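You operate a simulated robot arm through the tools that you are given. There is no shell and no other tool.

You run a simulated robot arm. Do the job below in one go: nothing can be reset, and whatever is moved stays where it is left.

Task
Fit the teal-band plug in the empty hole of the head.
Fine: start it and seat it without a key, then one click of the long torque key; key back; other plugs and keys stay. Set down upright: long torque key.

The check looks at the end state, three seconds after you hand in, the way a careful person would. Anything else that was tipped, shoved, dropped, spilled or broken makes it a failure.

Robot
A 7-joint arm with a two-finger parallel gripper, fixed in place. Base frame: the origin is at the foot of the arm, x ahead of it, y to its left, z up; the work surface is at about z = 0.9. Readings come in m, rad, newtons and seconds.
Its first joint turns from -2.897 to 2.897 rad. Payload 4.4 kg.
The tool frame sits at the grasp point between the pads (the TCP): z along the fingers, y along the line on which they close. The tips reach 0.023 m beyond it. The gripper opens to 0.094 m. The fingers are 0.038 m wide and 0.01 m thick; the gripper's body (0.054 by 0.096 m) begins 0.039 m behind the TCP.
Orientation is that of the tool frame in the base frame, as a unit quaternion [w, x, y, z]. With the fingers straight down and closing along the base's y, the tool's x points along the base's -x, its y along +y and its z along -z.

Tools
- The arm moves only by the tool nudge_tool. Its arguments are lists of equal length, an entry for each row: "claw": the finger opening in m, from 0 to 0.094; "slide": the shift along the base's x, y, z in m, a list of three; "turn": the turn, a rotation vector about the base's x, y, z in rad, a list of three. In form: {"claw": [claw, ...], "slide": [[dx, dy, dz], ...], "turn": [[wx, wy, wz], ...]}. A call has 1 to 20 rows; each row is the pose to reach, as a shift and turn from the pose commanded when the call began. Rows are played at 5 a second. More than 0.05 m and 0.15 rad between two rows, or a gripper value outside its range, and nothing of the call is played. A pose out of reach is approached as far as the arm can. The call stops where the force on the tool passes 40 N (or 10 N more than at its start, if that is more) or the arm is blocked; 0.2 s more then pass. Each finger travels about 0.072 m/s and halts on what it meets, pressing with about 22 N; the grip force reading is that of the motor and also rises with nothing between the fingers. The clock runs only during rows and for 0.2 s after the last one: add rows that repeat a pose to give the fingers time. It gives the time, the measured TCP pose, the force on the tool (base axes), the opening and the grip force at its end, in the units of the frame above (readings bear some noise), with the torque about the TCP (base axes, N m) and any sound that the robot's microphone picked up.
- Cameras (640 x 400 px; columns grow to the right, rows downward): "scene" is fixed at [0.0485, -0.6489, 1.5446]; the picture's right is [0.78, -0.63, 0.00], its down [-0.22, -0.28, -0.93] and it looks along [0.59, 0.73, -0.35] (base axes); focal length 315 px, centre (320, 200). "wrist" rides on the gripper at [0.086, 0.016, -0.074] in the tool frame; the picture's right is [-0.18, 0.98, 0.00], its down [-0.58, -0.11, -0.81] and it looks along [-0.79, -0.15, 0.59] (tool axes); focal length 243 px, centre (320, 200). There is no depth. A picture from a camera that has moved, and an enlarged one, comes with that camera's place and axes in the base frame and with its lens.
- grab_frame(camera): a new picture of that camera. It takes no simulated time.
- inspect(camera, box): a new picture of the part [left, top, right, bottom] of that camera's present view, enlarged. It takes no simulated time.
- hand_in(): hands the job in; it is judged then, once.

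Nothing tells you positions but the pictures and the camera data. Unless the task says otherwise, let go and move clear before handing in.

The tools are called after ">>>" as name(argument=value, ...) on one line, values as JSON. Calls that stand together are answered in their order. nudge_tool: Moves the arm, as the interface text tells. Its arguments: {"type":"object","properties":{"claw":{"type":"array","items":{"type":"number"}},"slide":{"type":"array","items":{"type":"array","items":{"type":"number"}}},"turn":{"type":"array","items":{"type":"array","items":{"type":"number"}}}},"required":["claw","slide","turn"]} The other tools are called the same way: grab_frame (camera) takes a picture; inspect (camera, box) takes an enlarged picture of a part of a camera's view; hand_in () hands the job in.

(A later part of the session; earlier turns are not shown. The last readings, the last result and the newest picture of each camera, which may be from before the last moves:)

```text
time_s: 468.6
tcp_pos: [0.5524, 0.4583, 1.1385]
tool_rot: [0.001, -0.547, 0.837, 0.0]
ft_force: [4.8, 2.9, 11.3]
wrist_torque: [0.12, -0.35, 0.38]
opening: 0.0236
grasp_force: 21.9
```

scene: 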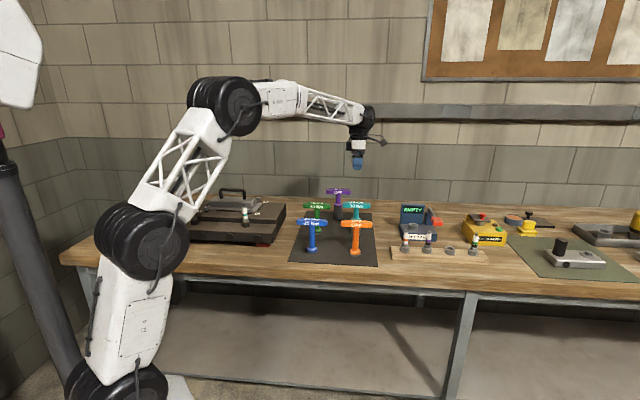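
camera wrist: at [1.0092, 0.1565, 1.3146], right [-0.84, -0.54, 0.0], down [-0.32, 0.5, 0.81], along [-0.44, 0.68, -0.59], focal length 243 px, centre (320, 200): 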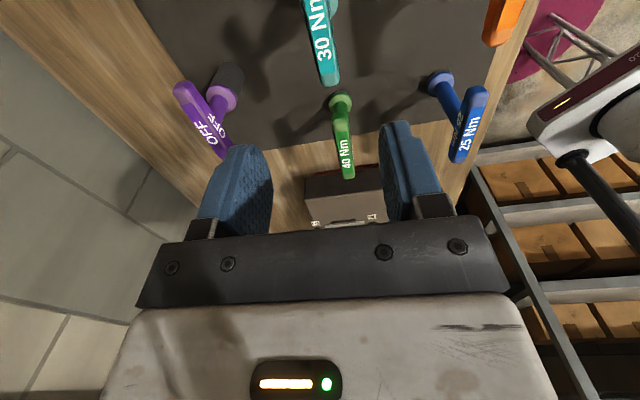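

The key turned the plug freely until it seated, then the torque built to 0.38 Nm, so the key really does drive and load the plug. Since I loosened it by hand in between, I'll now do the final sequence strictly: key back, re-seat by hand, then exactly one pull to the yield point. First I'll unwind and return the key.

>>> nudge_tool(claw=[0, 0, 0, 0, 0, 0, 0, 0, 0, 0, 0, 0, 0], slide=[[0, 0, 0], [0, 0, 0], [0, 0, 0], [0, 0, 0], [0, 0, 0.005], [0, 0, 0.02], [0, 0, 0.045], [0, 0, 0.07], [0, 0, 0.095], [0, 0, 0.12], [0, 0, 0.1405], [0, 0, 0.1405], [0, 0, 0.1405]], turn=[[0, 0, 0.13], [0, 0, 0.26], [0, 0, 0.38], [0, 0, 0.4], [0, 0, 0.4], [0, 0, 0.4], [0, 0, 0.4], [0, 0, 0.4], [0, 0, 0.4], [0, 0, 0.4], [0, 0, 0.4], [0, 0, 0.4], [0, 0, 0.4]])

>>> nudge_tool(claw=[0, 0, 0, 0, 0, 0, 0, 0, 0, 0, 0, 0, 0, 0], slide=[[0.034, -0.0191, 0], [0.068, -0.0383, 0], [0.102, -0.0574, 0], [0.136, -0.0766, 0], [0.17, -0.0957, 0], [0.204, -0.1149, 0], [0.238, -0.134, 0], [0.272, -0.1532, 0], [0.306, -0.1723, 0], [0.34, -0.1915, 0], [0.372, -0.2095, 0], [0.395, -0.2225, 0], [0.4063, -0.2289, 0], [0.4063, -0.2289, 0]], turn=[[0, 0, 0.06], [0, 0, 0.12], [0, 0, 0.18], [0, 0, 0.24], [0, 0, 0.3], [0, 0, 0.36], [0, 0, 0.42], [0, 0, 0.48], [0, 0, 0.54], [0, 0, 0.6], [0, 0, 0.66], [0, 0, 0.72], [0, 0, 0.771], [0, 0, 0.771]])

>>> inspect(camera="scene", box=[300, 130, 400, 260])

>>> inspect(camera="wrist", box=[220, 0, 420, 240])

```text
time_s: 471.4
tcp_pos: [0.5541, 0.458, 1.2796]
tool_rot: [0.0, -0.703, 0.711, 0.001]
ft_force: [-0.3, -0.6, -5.3]
wrist_torque: [-0.02, 0.03, 0.0]
opening: 0.0233
grasp_force: 22.0
```

```text
time_s: 474.4
tcp_pos: [0.9588, 0.2289, 1.2789]
tool_rot: [0.001, 0.919, -0.395, -0.001]
ft_force: [-0.1, 0.6, -5.4]
wrist_torque: [0.02, 0.04, -0.01]
opening: 0.0232
grasp_force: 21.3
```

```text
3.08 times, centred on (350, 195) of scene
camera zoom: at [0.0485, -0.6489, 1.5446], right [0.78, -0.63, 0.0], down [-0.22, -0.28, -0.93], along [0.59, 0.73, -0.35], focal length 970 px, centre (228, 215)
```

zoom: 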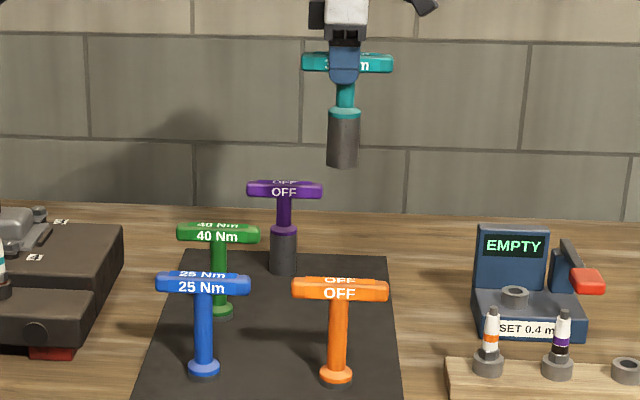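

```text
1.67 times, centred on (320, 120) of wrist
camera zoom: at [1.0068, 0.1544, 1.3549], right [-0.84, -0.54, 0.0], down [-0.32, 0.5, 0.81], along [-0.44, 0.68, -0.59], focal length 404 px, centre (320, 333)
```

zoom: 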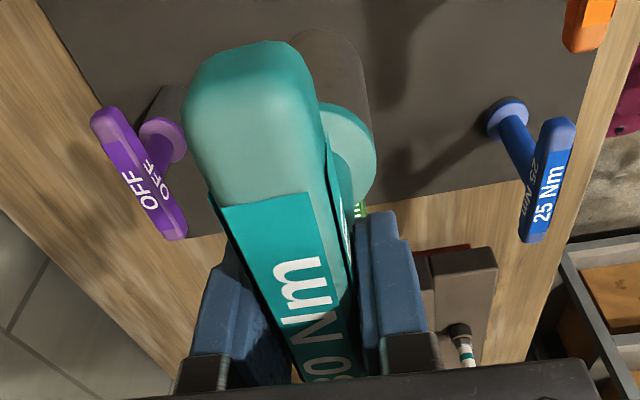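

>>> nudge_tool(claw=[0, 0, 0, 0, 0, 0, 0, 0, 0, 0], slide=[[0, 0, -0.04], [0, 0, -0.08], [0, 0, -0.12], [0, 0, -0.16], [0, 0, -0.195], [0, 0, -0.22], [0, 0, -0.232], [0, 0, -0.236], [0, 0, -0.238], [0, 0, -0.238]], turn=[[0, 0, 0], [0, 0, 0], [0, 0, 0], [0, 0, 0], [0, 0, 0], [0, 0, 0], [0, 0, 0], [0, 0, 0], [0, 0, 0], [0, 0, 0]])

>>> nudge_tool(claw=[0, 0, 0, 0], slide=[[0, 0, -0.0007], [0, 0, -0.0014], [0, 0, -0.002], [0, 0, -0.002]], turn=[[0, 0, 0], [0, 0, 0], [0, 0, 0], [0, 0, 0]])

>>> inspect(camera="scene", box=[290, 180, 385, 260])

```text
time_s: 476.6
tcp_pos: [0.9592, 0.2287, 1.0422]
tool_rot: [0.001, 0.919, -0.395, 0.0]
ft_force: [-1.0, -0.1, -5.4]
wrist_torque: [0.0, -0.01, 0.0]
opening: 0.0236
grasp_force: 21.7
```

```text
time_s: 477.6
tcp_pos: [0.96, 0.2288, 1.0413]
tool_rot: [0.0, 0.918, -0.395, 0.001]
ft_force: [-0.6, -3.0, 11.2]
wrist_torque: [-0.59, -0.23, -0.07]
opening: 0.0236
grasp_force: 22.2
```

```text
5.00 times, centred on (338, 220) of scene
camera zoom: at [0.0485, -0.6489, 1.5446], right [0.78, -0.63, 0.0], down [-0.22, -0.28, -0.93], along [0.59, 0.73, -0.35], focal length 1575 px, centre (232, 100)
```

zoom: 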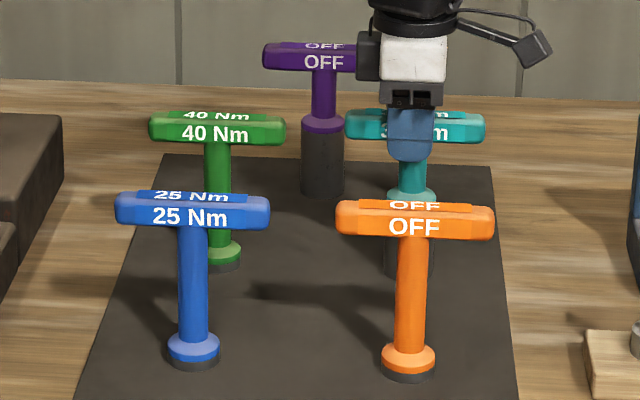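

>>> nudge_tool(claw=[0, 0.026, 0.03, 0.04, 0.05, 0.06, 0.08, 0.08], slide=[[0, 0, 0.0004], [0, 0, 0.0004], [0, 0, 0.0004], [0, 0, 0.0004], [0, 0, 0.0004], [0, 0, 0.0004], [0, 0, 0.0004], [0, 0, 0.0004]], turn=[[0, 0, 0], [0, 0, 0], [0, 0, 0], [0, 0, 0], [0, 0, 0], [0, 0, 0], [0, 0, 0], [0, 0, 0]])

>>> nudge_tool(claw=[0.08, 0.08, 0.08, 0.08, 0.08, 0.08], slide=[[0, 0, 0.02], [0, 0, 0.05], [0, 0, 0.09], [0, 0, 0.13], [0, 0, 0.17], [0, 0, 0.2]], turn=[[0, 0, 0], [0, 0, 0], [0, 0, 0], [0, 0, 0], [0, 0, 0], [0, 0, 0]])

>>> inspect(camera="scene", box=[290, 180, 385, 260])

>>> inspect(camera="scene", box=[238, 200, 258, 222])

```text
time_s: 479.4
tcp_pos: [0.9598, 0.2291, 1.041]
tool_rot: [0.001, 0.919, -0.395, 0.0]
ft_force: [-0.4, 0.1, -0.5]
wrist_torque: [-0.01, 0.02, 0.0]
opening: 0.0802
grasp_force: 0.0
```

```text
time_s: 480.9
tcp_pos: [0.9608, 0.2312, 1.2419]
tool_rot: [0.001, 0.919, -0.394, -0.002]
ft_force: [-0.5, 0.1, 0.0]
wrist_torque: [0.0, 0.05, -0.01]
opening: 0.0799
grasp_force: 0.2
```

```text
5.00 times, centred on (338, 220) of scene
camera zoom: at [0.0485, -0.6489, 1.5446], right [0.78, -0.63, 0.0], down [-0.22, -0.28, -0.93], along [0.59, 0.73, -0.35], focal length 1575 px, centre (232, 100)
```

zoom: 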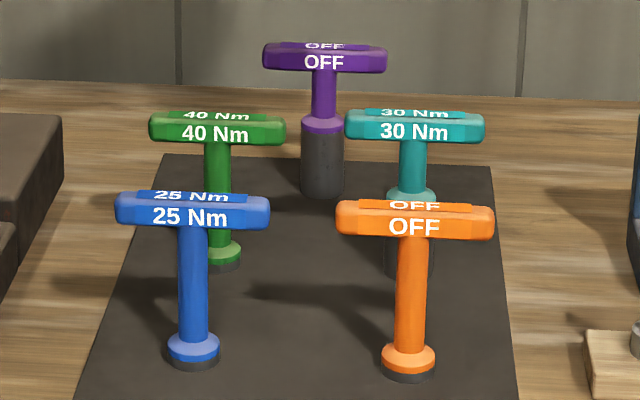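

```text
16.00 times, centred on (248, 211) of scene
camera zoom: at [0.0485, -0.6489, 1.5446], right [0.78, -0.63, 0.0], down [-0.22, -0.28, -0.93], along [0.59, 0.73, -0.35], focal length 5041 px, centre (1472, 24)
```

zoom: 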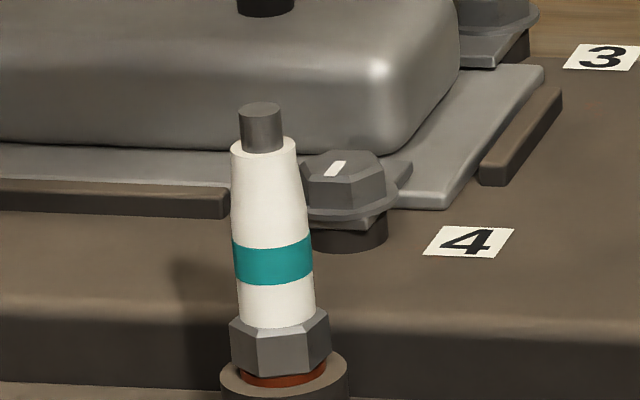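

The key is home again. Now by hand only: I'll back the plug off a little on its flats and re-seat it firmly, then one final pull with the key.

>>> nudge_tool(claw=[0.045, 0.045, 0.045, 0.045, 0.045, 0.045, 0.045, 0.045, 0.045, 0.045, 0.045, 0.045, 0.045, 0.045, 0.045, 0.045, 0.045, 0.045], slide=[[-0.03, 0.0167, 0], [-0.06, 0.0334, 0], [-0.09, 0.05, 0], [-0.12, 0.0667, 0], [-0.15, 0.0834, 0], [-0.18, 0.1, 0], [-0.21, 0.1167, 0], [-0.24, 0.1334, 0], [-0.27, 0.15, 0], [-0.3, 0.1668, 0], [-0.33, 0.1835, 0], [-0.36, 0.2, 0], [-0.385, 0.214, 0], [-0.4, 0.2224, 0], [-0.4055, 0.2263, 0], [-0.4055, 0.2263, -0.035], [-0.4055, 0.2263, -0.075], [-0.4055, 0.2263, -0.075]], turn=[[0, 0, -0.146], [0, 0, -0.292], [0, 0, -0.438], [0, 0, -0.584], [0, 0, -0.73], [0, 0, -0.876], [0, 0, -1.022], [0, 0, -1.168], [0, 0, -1.314], [0, 0, -1.46], [0, 0, -1.606], [0, 0, -1.752], [0, 0, -1.898], [0, 0, -2.044], [0, 0, -2.18], [0, 0, -2.18], [0, 0, -2.18], [0, 0, -2.18]])

>>> inspect(camera="wrist", box=[260, 0, 380, 160])

```text
time_s: 484.6
tcp_pos: [0.5536, 0.4548, 1.1674]
tool_rot: [0.001, -0.075, 0.997, 0.001]
ft_force: [-0.6, 0.1, 0.4]
wrist_torque: [-0.03, 0.0, -0.06]
opening: 0.0452
grasp_force: 0.0
```

```text
2.50 times, centred on (320, 80) of wrist
camera zoom: at [0.4651, 0.4569, 1.2418], right [0.04, 1.0, 0.0], down [0.59, -0.02, 0.81], along [0.81, -0.03, -0.59], focal length 606 px, centre (320, 500)
```

zoom: 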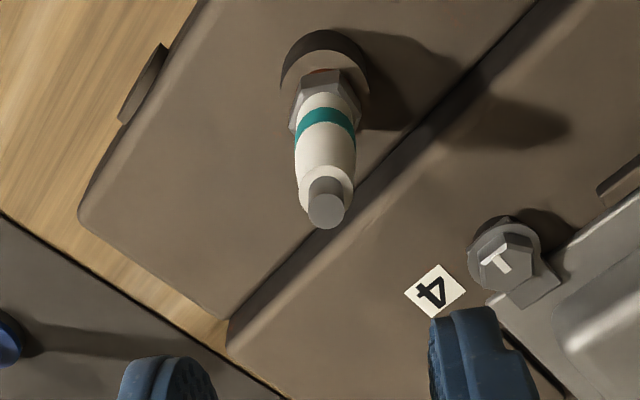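

>>> nudge_tool(claw=[0.045, 0.045, 0.045, 0.045, 0.045, 0.04, 0.04, 0.02, 0.0, 0.0, 0.0], slide=[[0.001, 0.0015, -0.03], [0.001, 0.0015, -0.06], [0.001, 0.0015, -0.09], [0.001, 0.0015, -0.11], [0.001, 0.0015, -0.12], [0.001, 0.0015, -0.126], [0.001, 0.0015, -0.1285], [0.001, 0.0015, -0.1285], [0.001, 0.0015, -0.1285], [0.001, 0.0015, -0.1285], [0.001, 0.0015, -0.1285]], turn=[[0, 0, 0], [0, 0, 0], [0, 0, 0], [0, 0, 0], [0, 0, 0], [0, 0, 0], [0, 0, 0], [0, 0, 0], [0, 0, 0], [0, 0, 0], [0, 0, 0]])

>>> nudge_tool(claw=[0, 0, 0], slide=[[0, 0, 0], [0, 0, 0], [0, 0, 0]], turn=[[0, 0, 0.04], [0, 0, 0.08], [0, 0, 0.08]])

>>> nudge_tool(claw=[0, 0, 0], slide=[[0, 0, 0], [0, 0, 0.0001], [0, 0, 0.0001]], turn=[[0, 0, 0.04], [0, 0, 0.08], [0, 0, 0.08]])

```text
time_s: 487.1
tcp_pos: [0.5567, 0.4558, 1.0376]
tool_rot: [0.0, -0.074, 0.997, 0.001]
ft_force: [6.6, -17.7, 0.7]
wrist_torque: [-0.44, -0.24, 0.0]
opening: 0.0211
grasp_force: 21.7
```

```text
time_s: 487.9
tcp_pos: [0.5546, 0.4561, 1.0372]
tool_rot: [0.0, -0.115, 0.993, 0.0]
ft_force: [-1.7, -21.3, 4.9]
wrist_torque: [-0.52, 0.09, -0.19]
opening: 0.0213
grasp_force: 22.3
```

```text
time_s: 488.6
tcp_pos: [0.5557, 0.4571, 1.0377]
tool_rot: [-0.001, -0.155, 0.988, 0.001]
ft_force: [-9.5, -16.3, 5.1]
wrist_torque: [-0.41, 0.29, -0.29]
opening: 0.0214
grasp_force: 21.7
```

>>> nudge_tool(claw=[0, 0, 0, 0], slide=[[-0.0002, -0.0006, 0], [-0.0002, -0.0006, 0], [-0.0002, -0.0006, 0.0001], [-0.0002, -0.0006, 0.0001]], turn=[[0, 0, 0], [0, 0, 0.05], [0, 0, 0.1], [0, 0, 0.1]])

>>> nudge_tool(claw=[0, 0, 0, 0], slide=[[0, 0, 0], [0, 0, 0.0001], [0, 0, 0.0002], [0, 0, 0.0002]], turn=[[0, 0, 0.05], [0, 0, 0.1], [0, 0, 0.15], [0, 0, 0.15]])

>>> inspect(camera="wrist", box=[260, 80, 380, 240])

```text
time_s: 489.6
tcp_pos: [0.5559, 0.4565, 1.0374]
tool_rot: [0.0, -0.205, 0.979, 0.002]
ft_force: [4.0, 23.1, 5.2]
wrist_torque: [0.57, -0.24, -0.31]
opening: 0.0213
grasp_force: 22.1
```

```text
time_s: 490.6
tcp_pos: [0.555, 0.4559, 1.036]
tool_rot: [0.0, -0.276, 0.961, 0.001]
ft_force: [-31.8, 20.1, 5.5]
wrist_torque: [0.46, 0.74, 0.01]
opening: 0.0214
grasp_force: 22.0
```

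```text
2.50 times, centred on (320, 160) of wrist
camera zoom: at [0.4736, 0.4235, 1.1127], right [-0.37, 0.93, 0.0], down [0.55, 0.22, 0.81], along [0.75, 0.3, -0.59], focal length 606 px, centre (320, 300)
```

zoom: 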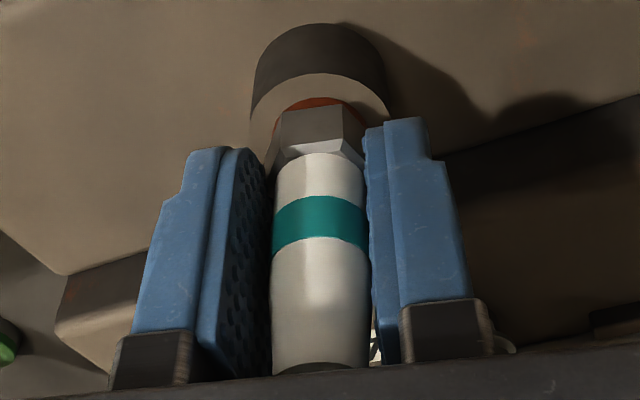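

It broke loose at about 0.31 Nm, close to 80% of the 0.38 Nm I last applied with the key. So the plug was holding the key's torque, and the earlier key strokes probably did tighten it as they should. I'll back it off a little more, then re-seat by hand with a gentler ceramic grip.

>>> nudge_tool(claw=[0, 0, 0, 0, 0, 0], slide=[[-0.0008, 0.0005, 0.0003], [-0.0008, 0.0005, 0.0004], [-0.0008, 0.0005, 0.0005], [-0.0008, 0.0005, 0.0006], [-0.0008, 0.0005, 0.0007], [-0.0008, 0.0005, 0.0007]], turn=[[0, 0, 0], [0, 0, 0.1], [0, 0, 0.2], [0, 0, 0.3], [0, 0, 0.4], [0, 0, 0.4]])

>>> nudge_tool(claw=[0.036, 0.036, 0.036, 0.036, 0.036, 0.036], slide=[[0, 0, 0], [0, 0, 0], [0.0005, -0.0003, 0.008], [0.0005, -0.0003, 0.018], [0.0005, -0.0003, 0.018], [0.0005, -0.0003, 0.018]], turn=[[0, 0, 0], [0, 0, 0], [0, 0, 0], [0, 0, 0], [0, 0, 0], [0, 0, 0]])

>>> inspect(camera="wrist", box=[260, 80, 380, 240])

>>> inspect(camera="scene", box=[241, 211, 253, 220])

```text
time_s: 492.1
tcp_pos: [0.5544, 0.4563, 1.0375]
tool_rot: [0.0, -0.461, 0.887, 0.002]
ft_force: [10.5, 3.7, -4.4]
wrist_torque: [0.17, -0.37, 0.0]
opening: 0.021
grasp_force: 21.5
```

```text
time_s: 493.4
tcp_pos: [0.5553, 0.4565, 1.0541]
tool_rot: [0.0, -0.462, 0.887, 0.001]
ft_force: [-0.5, -0.1, 0.1]
wrist_torque: [0.01, -0.01, 0.0]
opening: 0.0361
grasp_force: 0.2
```

```text
2.50 times, centred on (320, 160) of wrist
camera zoom: at [0.492, 0.3943, 1.1317], right [-0.7, 0.71, 0.0], down [0.42, 0.41, 0.81], along [0.58, 0.56, -0.59], focal length 606 px, centre (320, 300)
```

zoom: 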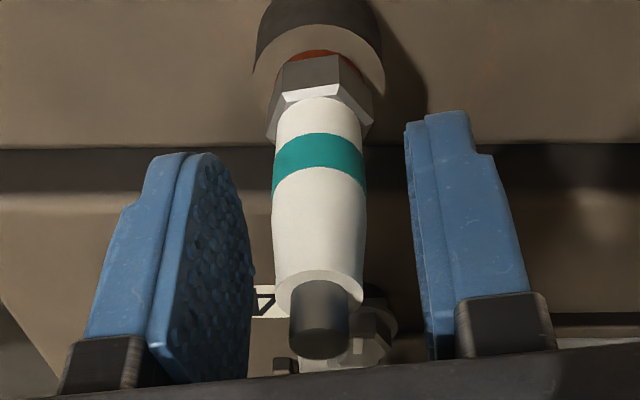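

```text
16.00 times, centred on (247, 216) of scene
camera zoom: at [0.0485, -0.6489, 1.5446], right [0.78, -0.63, 0.0], down [-0.22, -0.28, -0.93], along [0.59, 0.73, -0.35], focal length 5041 px, centre (1488, -48)
```

zoom: 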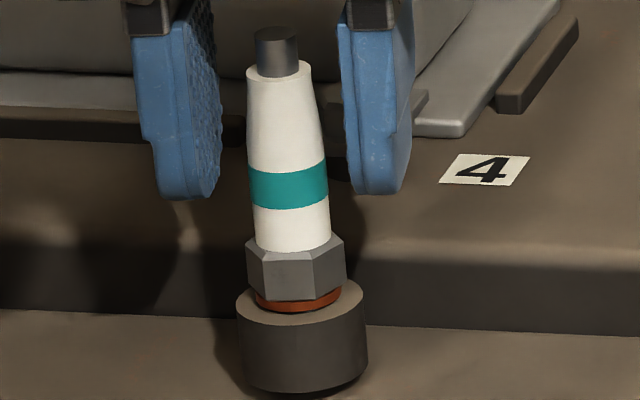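

Centred on the ceramic. I'll close and hand-turn it clockwise back to its seat.

>>> nudge_tool(claw=[0, 0, 0, 0, 0, 0, 0, 0, 0, 0, 0], slide=[[0, 0, 0], [0, 0, 0], [0, 0, 0], [0, 0, -0.0001], [0, 0, -0.0002], [0, 0, -0.0004], [0, 0, -0.0005], [0, 0, -0.0006], [0, 0, -0.0007], [0, 0, -0.0008], [0, 0, -0.0008]], turn=[[0, 0, 0], [0, 0, 0], [0, 0, 0], [0, 0, -0.12], [0, 0, -0.24], [0, 0, -0.36], [0, 0, -0.48], [0, 0, -0.6], [0, 0, -0.72], [0, 0, -0.8], [0, 0, -0.8]])

>>> nudge_tool(claw=[0, 0, 0, 0, 0], slide=[[0, 0, -0.0001], [0, 0, -0.0002], [0, 0, -0.0002], [0, 0, -0.0002], [0, 0, -0.0002]], turn=[[0, 0, -0.1], [0, 0, -0.2], [0, 0, -0.3], [0, 0, -0.4], [0, 0, -0.5]])

>>> inspect(camera="scene", box=[241, 211, 253, 220])

>>> inspect(camera="wrist", box=[260, 80, 380, 240])

```text
time_s: 495.9
tcp_pos: [0.5555, 0.4558, 1.0551]
tool_rot: [0.001, -0.08, 0.997, 0.001]
ft_force: [-1.3, -18.4, 3.0]
wrist_torque: [-0.44, 0.05, 0.0]
opening: 0.0163
grasp_force: 21.6
```

```text
time_s: 497.1
tcp_pos: [0.5548, 0.4558, 1.0539]
tool_rot: [0.0, 0.17, 0.985, 0.002]
ft_force: [-0.9, -15.8, 2.2]
wrist_torque: [-0.35, -0.02, 0.04]
opening: 0.0167
grasp_force: 22.0
```

```text
16.00 times, centred on (247, 216) of scene
camera zoom: at [0.0485, -0.6489, 1.5446], right [0.78, -0.63, 0.0], down [-0.22, -0.28, -0.93], along [0.59, 0.73, -0.35], focal length 5041 px, centre (1488, -48)
```

zoom: 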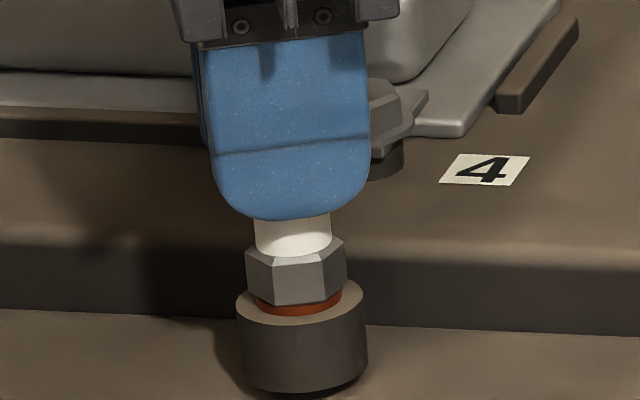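

```text
2.50 times, centred on (320, 160) of wrist
camera zoom: at [0.4788, 0.5001, 1.1303], right [0.5, 0.86, 0.0], down [0.51, -0.3, 0.81], along [0.7, -0.4, -0.59], focal length 606 px, centre (320, 300)
```

zoom: 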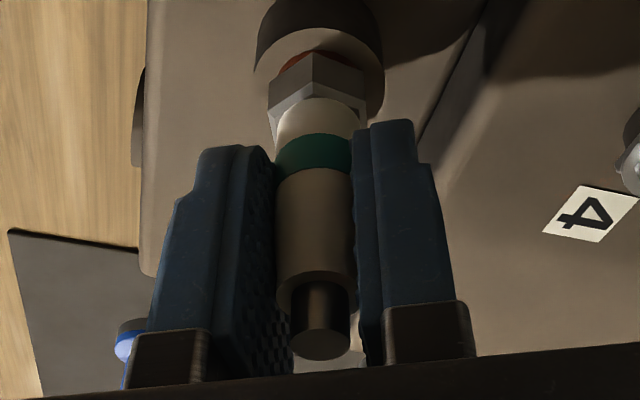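

It's seated by hand at the same stop as before. I'll release, lift, and get the torque key for the single final pull.

>>> nudge_tool(claw=[0.036, 0.036, 0.036, 0.036, 0.036, 0.036, 0.036], slide=[[0, 0, 0], [0, 0, 0], [0, 0, 0.03], [0, 0, 0.07], [0, 0, 0.115], [0, 0, 0.16], [0, 0, 0.187]], turn=[[0, 0, 0], [0, 0, 0], [0, 0, 0], [0, 0, 0], [0, 0, 0], [0, 0, 0], [0, 0, 0]])

>>> nudge_tool(claw=[0.06, 0.06, 0.06, 0.06, 0.06, 0.06, 0.06, 0.06, 0.06, 0.06, 0.06, 0.06, 0.06, 0.06, 0.06, 0.06, 0.06, 0.06, 0.06, 0.06], slide=[[0.02, -0.0112, 0], [0.04, -0.0224, 0], [0.06, -0.0336, 0], [0.08, -0.0448, 0], [0.1, -0.056, 0], [0.12, -0.0672, 0], [0.14, -0.0784, 0], [0.16, -0.0895, 0], [0.18, -0.1007, 0], [0.2, -0.112, 0], [0.22, -0.1231, 0], [0.245, -0.1371, 0], [0.27, -0.1511, 0], [0.295, -0.1651, 0], [0.32, -0.1791, 0], [0.345, -0.1931, 0], [0.37, -0.2071, 0], [0.39, -0.2183, 0], [0.4049, -0.2266, 0], [0.4049, -0.2266, 0]], turn=[[0, 0, 0.14], [0, 0, 0.28], [0, 0, 0.42], [0, 0, 0.56], [0, 0, 0.7], [0, 0, 0.84], [0, 0, 0.98], [0, 0, 1.12], [0, 0, 1.26], [0, 0, 1.4], [0, 0, 1.54], [0, 0, 1.68], [0, 0, 1.82], [0, 0, 1.96], [0, 0, 2.1], [0, 0, 2.24], [0, 0, 2.38], [0, 0, 2.52], [0, 0, 2.66], [0, 0, 2.672]])

>>> inspect(camera="wrist", box=[220, 0, 420, 180])

>>> inspect(camera="scene", box=[320, 150, 390, 240])

```text
time_s: 498.6
tcp_pos: [0.5551, 0.4595, 1.2448]
tool_rot: [0.0, 0.17, 0.985, 0.001]
ft_force: [-0.3, -0.1, -0.3]
wrist_torque: [0.0, -0.02, -0.06]
opening: 0.0361
grasp_force: 0.1
```

```text
time_s: 502.9
tcp_pos: [0.9592, 0.2299, 1.2418]
tool_rot: [0.001, 0.919, -0.393, -0.001]
ft_force: [0.5, -0.2, 0.3]
wrist_torque: [0.01, 0.02, 0.0]
opening: 0.0601
grasp_force: 0.2
```

```text
2.22 times, centred on (320, 90) of wrist
camera zoom: at [1.0075, 0.1565, 1.3181], right [-0.84, -0.55, 0.0], down [-0.32, 0.5, 0.81], along [-0.44, 0.68, -0.59], focal length 539 px, centre (320, 444)
```

zoom: 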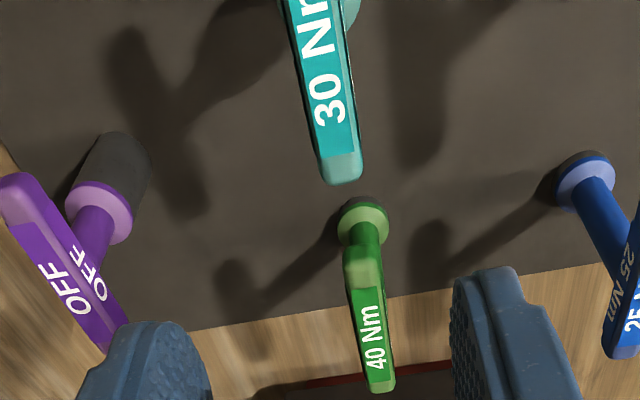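

```text
4.44 times, centred on (355, 195) of scene
camera zoom: at [0.0485, -0.6489, 1.5446], right [0.78, -0.63, 0.0], down [-0.22, -0.28, -0.93], along [0.59, 0.73, -0.35], focal length 1400 px, centre (164, 222)
```

zoom: 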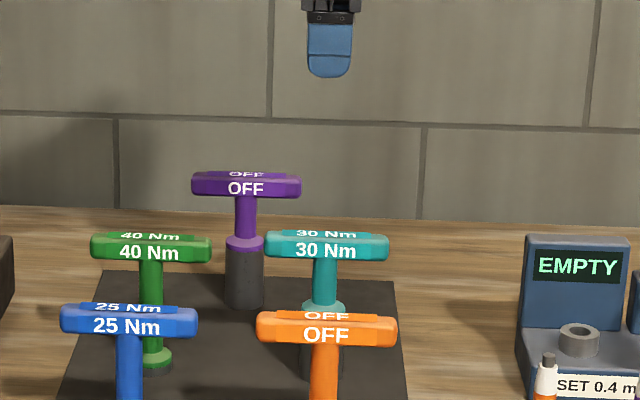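

>>> nudge_tool(claw=[0.06, 0.06, 0.06, 0.06, 0.06, 0.06, 0.06, 0.03, 0.0, 0.0, 0.0, 0.0], slide=[[0.0029, -0.0029, -0.04], [0.0029, -0.0029, -0.08], [0.0029, -0.0029, -0.12], [0.0029, -0.0029, -0.15], [0.0029, -0.0029, -0.175], [0.0029, -0.0029, -0.19], [0.0029, -0.0029, -0.2005], [0.0029, -0.0029, -0.2005], [0.0029, -0.0029, -0.2005], [0.0029, -0.0029, -0.2005], [0.0029, -0.0029, -0.2005], [0.0029, -0.0029, -0.2005]], turn=[[0, 0, 0], [0, 0, 0], [0, 0, 0], [0, 0, 0], [0, 0, 0], [0, 0, 0], [0, 0, 0], [0, 0, 0], [0, 0, 0], [0, 0, 0], [0, 0, 0], [0, 0, 0]])

>>> inspect(camera="scene", box=[325, 175, 385, 245])

>>> inspect(camera="wrist", box=[220, 20, 400, 240])

```text
time_s: 505.4
tcp_pos: [0.9616, 0.2266, 1.0403]
tool_rot: [0.0, 0.919, -0.393, 0.0]
ft_force: [-2.6, -2.9, 0.3]
wrist_torque: [-0.23, 0.23, 0.03]
opening: 0.0235
grasp_force: 22.6
```

```text
5.71 times, centred on (355, 210) of scene
camera zoom: at [0.0485, -0.6489, 1.5446], right [0.78, -0.63, 0.0], down [-0.22, -0.28, -0.93], along [0.59, 0.73, -0.35], focal length 1800 px, centre (120, 143)
```

zoom: 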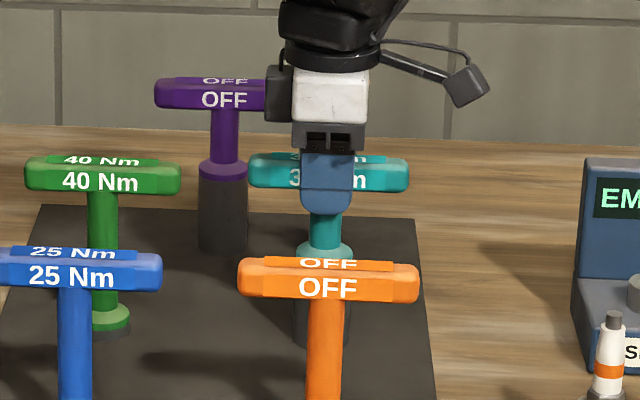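

```text
1.82 times, centred on (310, 130) of wrist
camera zoom: at [1.01, 0.1535, 1.1162], right [-0.84, -0.54, 0.0], down [-0.32, 0.5, 0.81], along [-0.44, 0.68, -0.59], focal length 441 px, centre (338, 327)
```

zoom: 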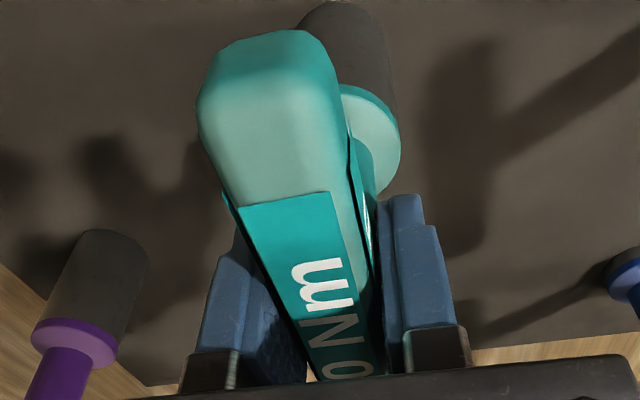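

>>> nudge_tool(claw=[0, 0, 0, 0, 0, 0, 0, 0], slide=[[0, 0, 0.008], [0, 0, 0.025], [0, 0, 0.06], [0, 0, 0.1], [0, 0, 0.14], [0, 0, 0.18], [0, 0, 0.22], [0, 0, 0.24]], turn=[[0, 0, 0], [0, 0, 0], [0, 0, 0], [0, 0, 0], [0, 0, 0], [0, 0, 0], [0, 0, 0], [0, 0, 0]])

>>> nudge_tool(claw=[0, 0, 0, 0, 0, 0, 0, 0, 0, 0, 0, 0, 0, 0], slide=[[-0.0339, 0.0189, 0], [-0.0679, 0.0378, 0], [-0.1018, 0.0567, 0], [-0.1358, 0.0756, 0], [-0.1697, 0.0945, 0], [-0.2037, 0.1135, 0], [-0.2376, 0.1324, 0], [-0.2715, 0.1513, 0], [-0.3055, 0.1702, 0], [-0.3394, 0.1891, 0], [-0.3734, 0.208, 0], [-0.395, 0.22, 0], [-0.4057, 0.2277, 0], [-0.4057, 0.2277, 0]], turn=[[0, 0, 0], [0, 0, 0], [0, 0, 0], [0, 0, 0], [0, 0, 0], [0, 0, 0], [0, 0, 0], [0, 0, 0], [0, 0, 0], [0, 0, 0], [0, 0, 0], [0, 0, 0], [0, 0, 0], [0, 0, 0]])

>>> inspect(camera="scene", box=[234, 180, 266, 222])

>>> inspect(camera="wrist", box=[270, 0, 370, 60])

```text
time_s: 507.2
tcp_pos: [0.9632, 0.2256, 1.2819]
tool_rot: [0.001, 0.919, -0.394, -0.001]
ft_force: [0.1, -0.2, -6.4]
wrist_torque: [0.02, 0.02, -0.01]
opening: 0.0233
grasp_force: 22.1
```

```text
time_s: 510.2
tcp_pos: [0.5577, 0.4546, 1.2802]
tool_rot: [0.0, 0.919, -0.394, 0.0]
ft_force: [0.2, 0.1, -5.9]
wrist_torque: [0.0, 0.0, -0.01]
opening: 0.0236
grasp_force: 21.8
```

```text
9.52 times, centred on (250, 201) of scene
camera zoom: at [0.0485, -0.6489, 1.5446], right [0.78, -0.63, 0.0], down [-0.22, -0.28, -0.93], along [0.59, 0.73, -0.35], focal length 3001 px, centre (987, 190)
```

zoom: 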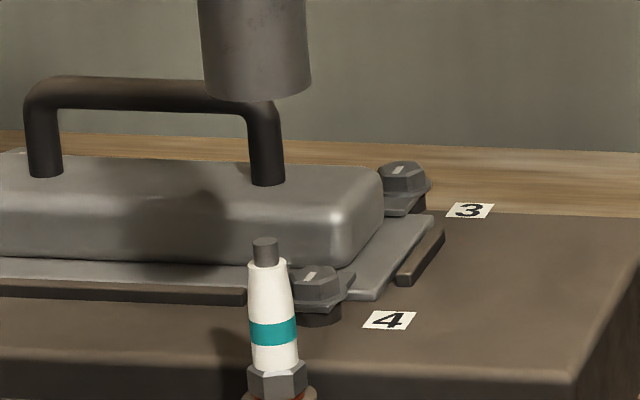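

```text
6.40 times, centred on (320, 30) of wrist
camera zoom: at [0.6054, 0.3811, 1.3566], right [-0.84, -0.54, 0.0], down [-0.32, 0.5, 0.81], along [-0.44, 0.68, -0.59], focal length 1553 px, centre (320, 1288)
```

zoom: 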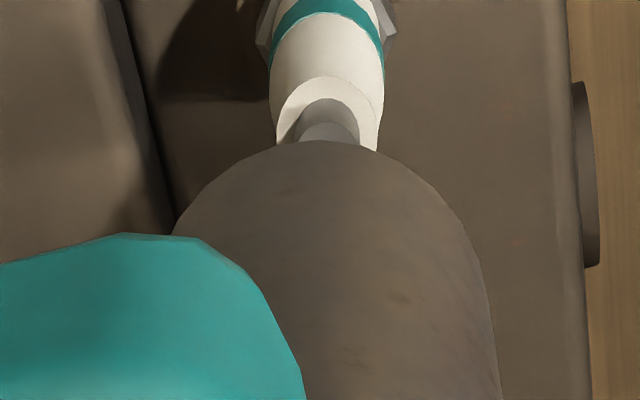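

>>> nudge_tool(claw=[0, 0, 0, 0, 0, 0, 0, 0, 0, 0], slide=[[-0.0023, 0.001, 0], [-0.0023, 0.001, -0.03], [-0.0023, 0.001, -0.06], [-0.0023, 0.001, -0.085], [-0.0023, 0.001, -0.105], [-0.0023, 0.001, -0.12], [-0.0023, 0.001, -0.129], [-0.0023, 0.001, -0.134], [-0.0023, 0.001, -0.1375], [-0.0023, 0.001, -0.1375]], turn=[[0, 0, 0], [0, 0, 0], [0, 0, 0], [0, 0, 0], [0, 0, 0], [0, 0, 0], [0, 0, 0], [0, 0, 0], [0, 0, 0], [0, 0, 0]])

>>> inspect(camera="scene", box=[238, 203, 256, 223])

>>> inspect(camera="wrist", box=[270, 0, 370, 60])

```text
time_s: 512.5
tcp_pos: [0.5546, 0.4555, 1.1435]
tool_rot: [0.001, 0.919, -0.394, 0.0]
ft_force: [0.3, -0.7, -5.6]
wrist_torque: [-0.01, -0.02, -0.04]
opening: 0.0233
grasp_force: 21.6
```

```text
16.00 times, centred on (247, 213) of scene
camera zoom: at [0.0485, -0.6489, 1.5446], right [0.78, -0.63, 0.0], down [-0.22, -0.28, -0.93], along [0.59, 0.73, -0.35], focal length 5041 px, centre (1488, -8)
```

zoom: 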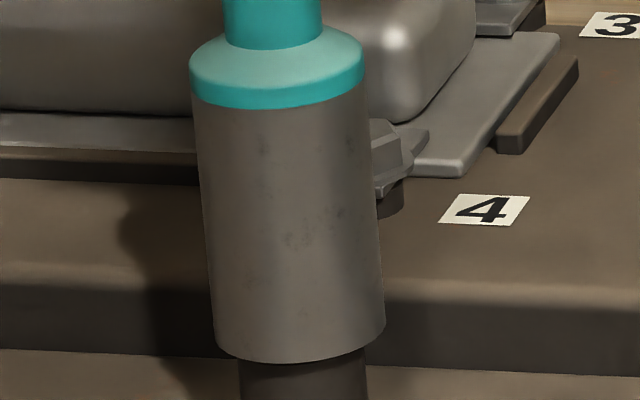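

```text
6.40 times, centred on (320, 30) of wrist
camera zoom: at [0.6025, 0.3812, 1.219], right [-0.84, -0.54, 0.0], down [-0.32, 0.5, 0.81], along [-0.44, 0.68, -0.59], focal length 1553 px, centre (320, 1288)
```

zoom: 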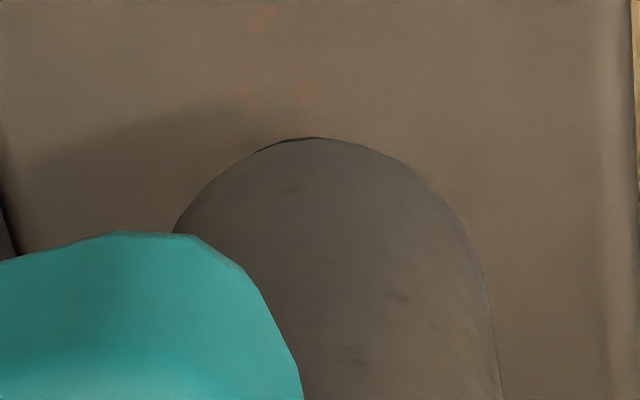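

>>> nudge_tool(claw=[0, 0, 0, 0, 0], slide=[[0, 0, -0.001], [0, 0, -0.002], [0, 0, -0.0026], [0, 0, -0.0032], [0, 0, -0.0032]], turn=[[0, 0, 0], [0, 0, 0], [0, 0, 0], [0, 0, 0], [0, 0, 0]])

>>> nudge_tool(claw=[0, 0, 0, 0, 0, 0], slide=[[0, 0, 0], [0, 0, 0], [0, 0, 0], [0, 0, 0], [0, 0, 0], [0, 0, 0]], turn=[[0, 0, -0.02], [0, 0, -0.04], [0, 0, -0.06], [0, 0, -0.08], [0, 0, -0.1], [0, 0, -0.1]])

>>> nudge_tool(claw=[0, 0, 0, 0, 0, 0], slide=[[0, 0, 0], [0, 0, 0], [0, 0, 0], [0, 0, 0], [0, 0, 0], [0, 0, 0]], turn=[[0, 0, -0.02], [0, 0, -0.04], [0, 0, -0.06], [0, 0, -0.08], [0, 0, -0.1], [0, 0, -0.1]])

```text
time_s: 513.6
tcp_pos: [0.5543, 0.4554, 1.1411]
tool_rot: [0.0, 0.919, -0.394, -0.001]
ft_force: [1.5, -0.2, -3.5]
wrist_torque: [-0.05, -0.07, 0.0]
opening: 0.0237
grasp_force: 22.0
```

```text
time_s: 515.0
tcp_pos: [0.5529, 0.456, 1.1404]
tool_rot: [0.001, 0.898, -0.439, -0.001]
ft_force: [0.8, -0.9, -2.6]
wrist_torque: [-0.04, -0.02, 0.15]
opening: 0.0235
grasp_force: 22.3
```

```text
time_s: 516.5
tcp_pos: [0.5553, 0.4554, 1.1412]
tool_rot: [0.001, 0.875, -0.484, 0.0]
ft_force: [-0.4, 1.2, 0.1]
wrist_torque: [0.07, 0.03, 0.32]
opening: 0.0234
grasp_force: 21.9
```

Torque is building cleanly, at 0.32 Nm. I'll go just past the yield point and stop there.

>>> nudge_tool(claw=[0, 0, 0, 0, 0, 0, 0], slide=[[0, 0, 0], [0, 0, 0], [0, 0, 0], [0, 0, 0], [0, 0, 0], [0, 0, 0], [0, 0, 0]], turn=[[0, 0, -0.02], [0, 0, -0.04], [0, 0, -0.06], [0, 0, -0.08], [0, 0, -0.1], [0, 0, -0.12], [0, 0, -0.12]])

>>> nudge_tool(claw=[0, 0, 0, 0], slide=[[0, 0, 0], [0, 0, 0], [0, 0, 0], [0, 0, 0]], turn=[[0, 0, -0.03], [0, 0, -0.06], [0, 0, -0.08], [0, 0, -0.08]])

```text
time_s: 518.0
tcp_pos: [0.5555, 0.4553, 1.1405]
tool_rot: [0.001, 0.844, -0.536, 0.0]
ft_force: [1.6, 0.1, 0.5]
wrist_torque: [0.0, -0.18, 0.37]
opening: 0.0234
grasp_force: 21.6
```

```text
time_s: 519.0
tcp_pos: [0.556, 0.4555, 1.1394]
tool_rot: [0.001, 0.822, -0.569, 0.0]
ft_force: [1.9, 0.1, 0.5]
wrist_torque: [0.0, -0.12, 0.4]
opening: 0.0237
grasp_force: 22.2
```

It's holding at its yield torque (0.37–0.40 Nm), one clean pull on a freshly hand-seated plug. I'll back off now, lift the key away, and return it.

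>>> nudge_tool(claw=[0, 0, 0, 0, 0, 0, 0, 0, 0, 0, 0, 0, 0], slide=[[0, 0, 0], [0, 0, 0], [0, 0, 0], [0, 0, 0], [0, 0, 0.005], [0, 0, 0.02], [0, 0, 0.045], [0, 0, 0.07], [0, 0, 0.095], [0, 0, 0.12], [0, 0, 0.1407], [0, 0, 0.1407], [0, 0, 0.1407]], turn=[[0, 0, 0.13], [0, 0, 0.26], [0, 0, 0.39], [0, 0, 0.42], [0, 0, 0.42], [0, 0, 0.42], [0, 0, 0.42], [0, 0, 0.42], [0, 0, 0.42], [0, 0, 0.42], [0, 0, 0.42], [0, 0, 0.42], [0, 0, 0.42]])

>>> nudge_tool(claw=[0, 0, 0, 0, 0, 0, 0, 0, 0, 0, 0, 0, 0, 0], slide=[[0.034, -0.0191, 0], [0.068, -0.0381, 0], [0.102, -0.0572, 0], [0.136, -0.0762, 0], [0.17, -0.0953, 0], [0.204, -0.1143, 0], [0.238, -0.1334, 0], [0.272, -0.1525, 0], [0.306, -0.1715, 0], [0.34, -0.1906, 0], [0.372, -0.2085, 0], [0.395, -0.2214, 0], [0.408, -0.2287, 0], [0.408, -0.2287, 0]], turn=[[0, 0, -0.02], [0, 0, -0.02], [0, 0, -0.02], [0, 0, -0.02], [0, 0, -0.02], [0, 0, -0.02], [0, 0, -0.02], [0, 0, -0.02], [0, 0, -0.02], [0, 0, -0.02], [0, 0, -0.02], [0, 0, -0.02], [0, 0, -0.02], [0, 0, -0.02]])

>>> inspect(camera="scene", box=[238, 200, 258, 222])

>>> inspect(camera="scene", box=[300, 130, 400, 260])

```text
time_s: 521.9
tcp_pos: [0.5561, 0.4535, 1.2801]
tool_rot: [0.001, 0.923, -0.385, -0.001]
ft_force: [-0.4, 0.6, -5.4]
wrist_torque: [0.01, -0.02, 0.01]
opening: 0.0238
grasp_force: 22.0
```

```text
time_s: 524.9
tcp_pos: [0.9646, 0.2271, 1.2806]
tool_rot: [0.001, 0.919, -0.394, 0.0]
ft_force: [-0.6, 0.0, -6.0]
wrist_torque: [0.0, -0.01, 0.01]
opening: 0.0237
grasp_force: 22.2
```

```text
16.00 times, centred on (248, 211) of scene
camera zoom: at [0.0485, -0.6489, 1.5446], right [0.78, -0.63, 0.0], down [-0.22, -0.28, -0.93], along [0.59, 0.73, -0.35], focal length 5041 px, centre (1472, 24)
```

zoom: 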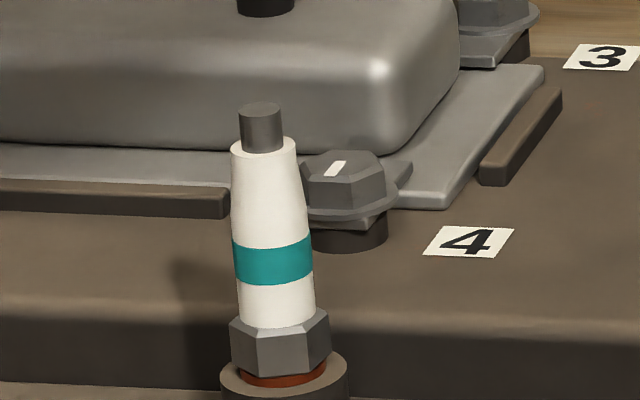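

```text
3.08 times, centred on (350, 195) of scene
camera zoom: at [0.0485, -0.6489, 1.5446], right [0.78, -0.63, 0.0], down [-0.22, -0.28, -0.93], along [0.59, 0.73, -0.35], focal length 970 px, centre (228, 215)
```

zoom: 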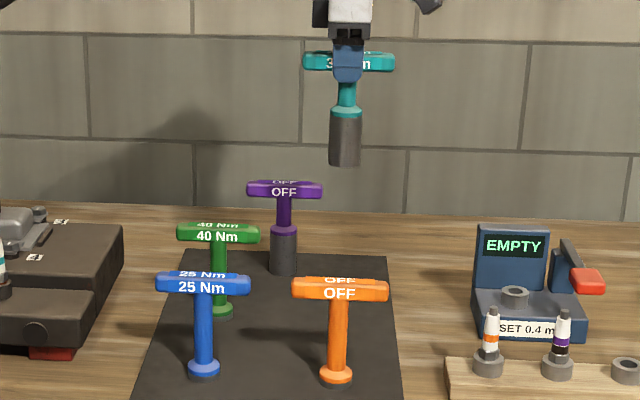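

>>> nudge_tool(claw=[0, 0, 0, 0, 0, 0, 0, 0, 0, 0], slide=[[-0.0012, 0.0009, -0.04], [-0.0012, 0.0009, -0.08], [-0.0012, 0.0009, -0.12], [-0.0012, 0.0009, -0.16], [-0.0012, 0.0009, -0.195], [-0.0012, 0.0009, -0.22], [-0.0012, 0.0009, -0.232], [-0.0012, 0.0009, -0.2365], [-0.0012, 0.0009, -0.2385], [-0.0012, 0.0009, -0.2385]], turn=[[0, 0, 0], [0, 0, 0], [0, 0, 0], [0, 0, 0], [0, 0, 0], [0, 0, 0], [0, 0, 0], [0, 0, 0], [0, 0, 0], [0, 0, 0]])

>>> nudge_tool(claw=[0, 0, 0, 0], slide=[[0, 0, -0.0007], [0, 0, -0.0014], [0, 0, -0.002], [0, 0, -0.002]], turn=[[0, 0, 0], [0, 0, 0], [0, 0, 0], [0, 0, 0]])

>>> inspect(camera="scene", box=[290, 180, 385, 260])

```text
time_s: 527.0
tcp_pos: [0.9623, 0.2279, 1.043]
tool_rot: [0.001, 0.919, -0.395, 0.0]
ft_force: [0.9, -0.4, -7.2]
wrist_torque: [0.01, 0.02, -0.01]
opening: 0.0236
grasp_force: 22.0
```

```text
time_s: 528.0
tcp_pos: [0.9625, 0.2273, 1.0416]
tool_rot: [-0.001, 0.919, -0.394, 0.0]
ft_force: [-6.9, -0.4, 12.3]
wrist_torque: [0.25, 0.59, 0.08]
opening: 0.0231
grasp_force: 21.6
```

```text
5.00 times, centred on (338, 220) of scene
camera zoom: at [0.0485, -0.6489, 1.5446], right [0.78, -0.63, 0.0], down [-0.22, -0.28, -0.93], along [0.59, 0.73, -0.35], focal length 1575 px, centre (232, 100)
```

zoom: 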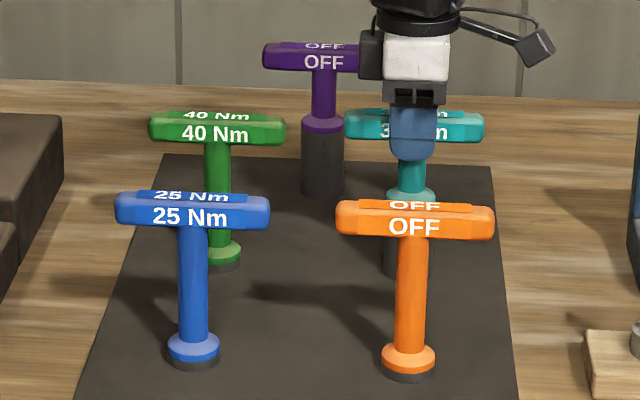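

It's at its original place. I'll release and lift clear.

>>> nudge_tool(claw=[0, 0.026, 0.03, 0.04, 0.05, 0.06, 0.08, 0.08], slide=[[0, 0, 0.0004], [0, 0, 0.0004], [0, 0, 0.0004], [0, 0, 0.0004], [0, 0, 0.0004], [0, 0, 0.0004], [0, 0, 0.0004], [0, 0, 0.0004]], turn=[[0, 0, 0], [0, 0, 0], [0, 0, 0], [0, 0, 0], [0, 0, 0], [0, 0, 0], [0, 0, 0], [0, 0, 0]])

>>> nudge_tool(claw=[0.08, 0.08, 0.08, 0.08, 0.08, 0.08, 0.08], slide=[[0, 0, 0.02], [0, 0, 0.05], [0, 0, 0.09], [0, 0, 0.13], [0, 0, 0.17], [0, 0, 0.21], [0, 0, 0.25]], turn=[[0, 0, 0], [0, 0, 0], [0, 0, 0], [0, 0, 0], [0, 0, 0], [0, 0, 0], [0, 0, 0]])

>>> inspect(camera="scene", box=[290, 180, 385, 260])

>>> grab_frame(camera="scene")

>>> inspect(camera="scene", box=[380, 190, 520, 280])

```text
time_s: 529.9
tcp_pos: [0.9619, 0.2279, 1.0409]
tool_rot: [0.001, 0.919, -0.393, 0.0]
ft_force: [0.2, 0.0, -0.4]
wrist_torque: [0.02, -0.01, 0.0]
opening: 0.0799
grasp_force: 0.1
```

```text
time_s: 531.5
tcp_pos: [0.9618, 0.2276, 1.2909]
tool_rot: [0.002, 0.919, -0.394, -0.001]
ft_force: [-0.2, 0.1, 0.4]
wrist_torque: [0.0, 0.0, -0.01]
opening: 0.0799
grasp_force: 0.0
```

```text
5.00 times, centred on (338, 220) of scene
camera zoom: at [0.0485, -0.6489, 1.5446], right [0.78, -0.63, 0.0], down [-0.22, -0.28, -0.93], along [0.59, 0.73, -0.35], focal length 1575 px, centre (232, 100)
```

zoom: 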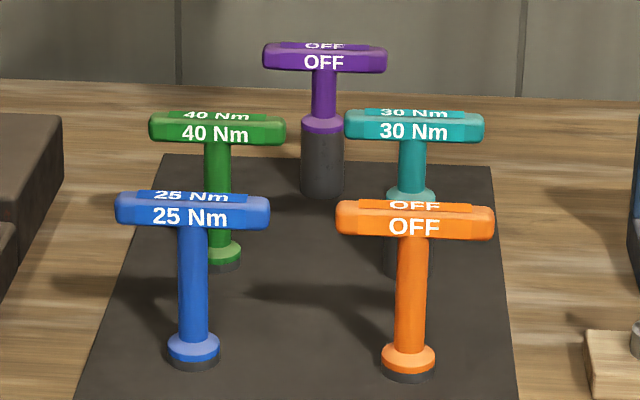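

```text
taken
```

scene: 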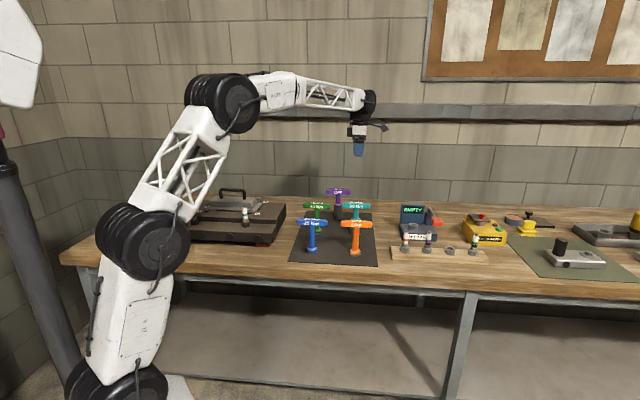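

```text
4.44 times, centred on (450, 235) of scene
camera zoom: at [0.0485, -0.6489, 1.5446], right [0.78, -0.63, 0.0], down [-0.22, -0.28, -0.93], along [0.59, 0.73, -0.35], focal length 1400 px, centre (-258, 44)
```

zoom: 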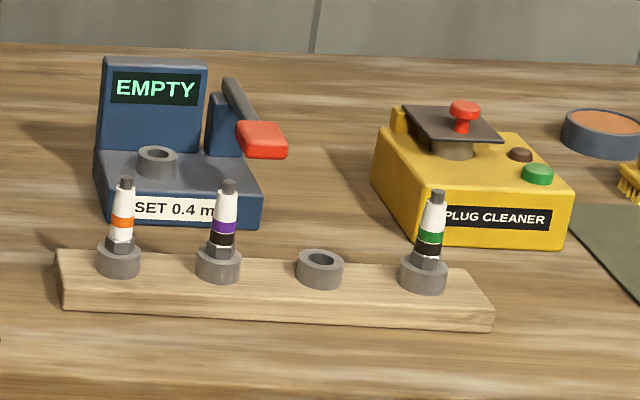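

Everything else on the bench is undisturbed: the rack plugs, the gauge, the cleaner and the other keys. I'll draw the arm back to a clear pose and take a last look before handing in.

>>> nudge_tool(claw=[0.08, 0.08, 0.08, 0.08, 0.08, 0.08, 0.08], slide=[[-0.02, -0.03, 0.02], [-0.04, -0.06, 0.04], [-0.06, -0.09, 0.06], [-0.08, -0.12, 0.07], [-0.1, -0.15, 0.07], [-0.12, -0.18, 0.07], [-0.12, -0.18, 0.07]], turn=[[0, 0, 0], [0, 0, 0], [0, 0, 0], [0, 0, 0], [0, 0, 0], [0, 0, 0], [0, 0, 0]])

>>> inspect(camera="scene", box=[160, 170, 300, 250])

>>> grab_frame(camera="scene")

```text
time_s: 533.0
tcp_pos: [0.8424, 0.0475, 1.3604]
tool_rot: [0.0, 0.919, -0.394, -0.001]
ft_force: [-0.1, -0.6, -0.4]
wrist_torque: [-0.03, -0.05, 0.02]
opening: 0.0805
grasp_force: 0.1
```

```text
4.57 times, centred on (230, 210) of scene
camera zoom: at [0.0485, -0.6489, 1.5446], right [0.78, -0.63, 0.0], down [-0.22, -0.28, -0.93], along [0.59, 0.73, -0.35], focal length 1440 px, centre (731, 154)
```

zoom: 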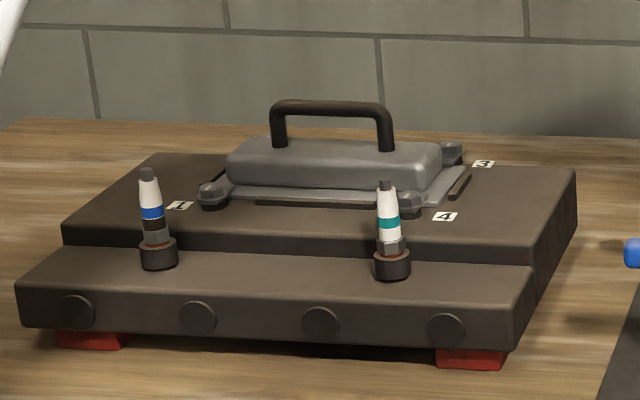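

```text
taken
```

scene: 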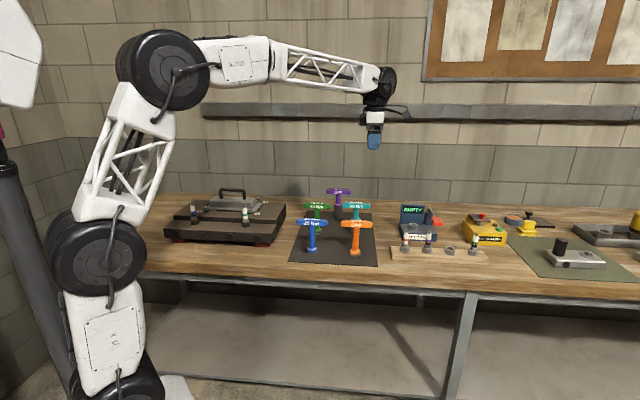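

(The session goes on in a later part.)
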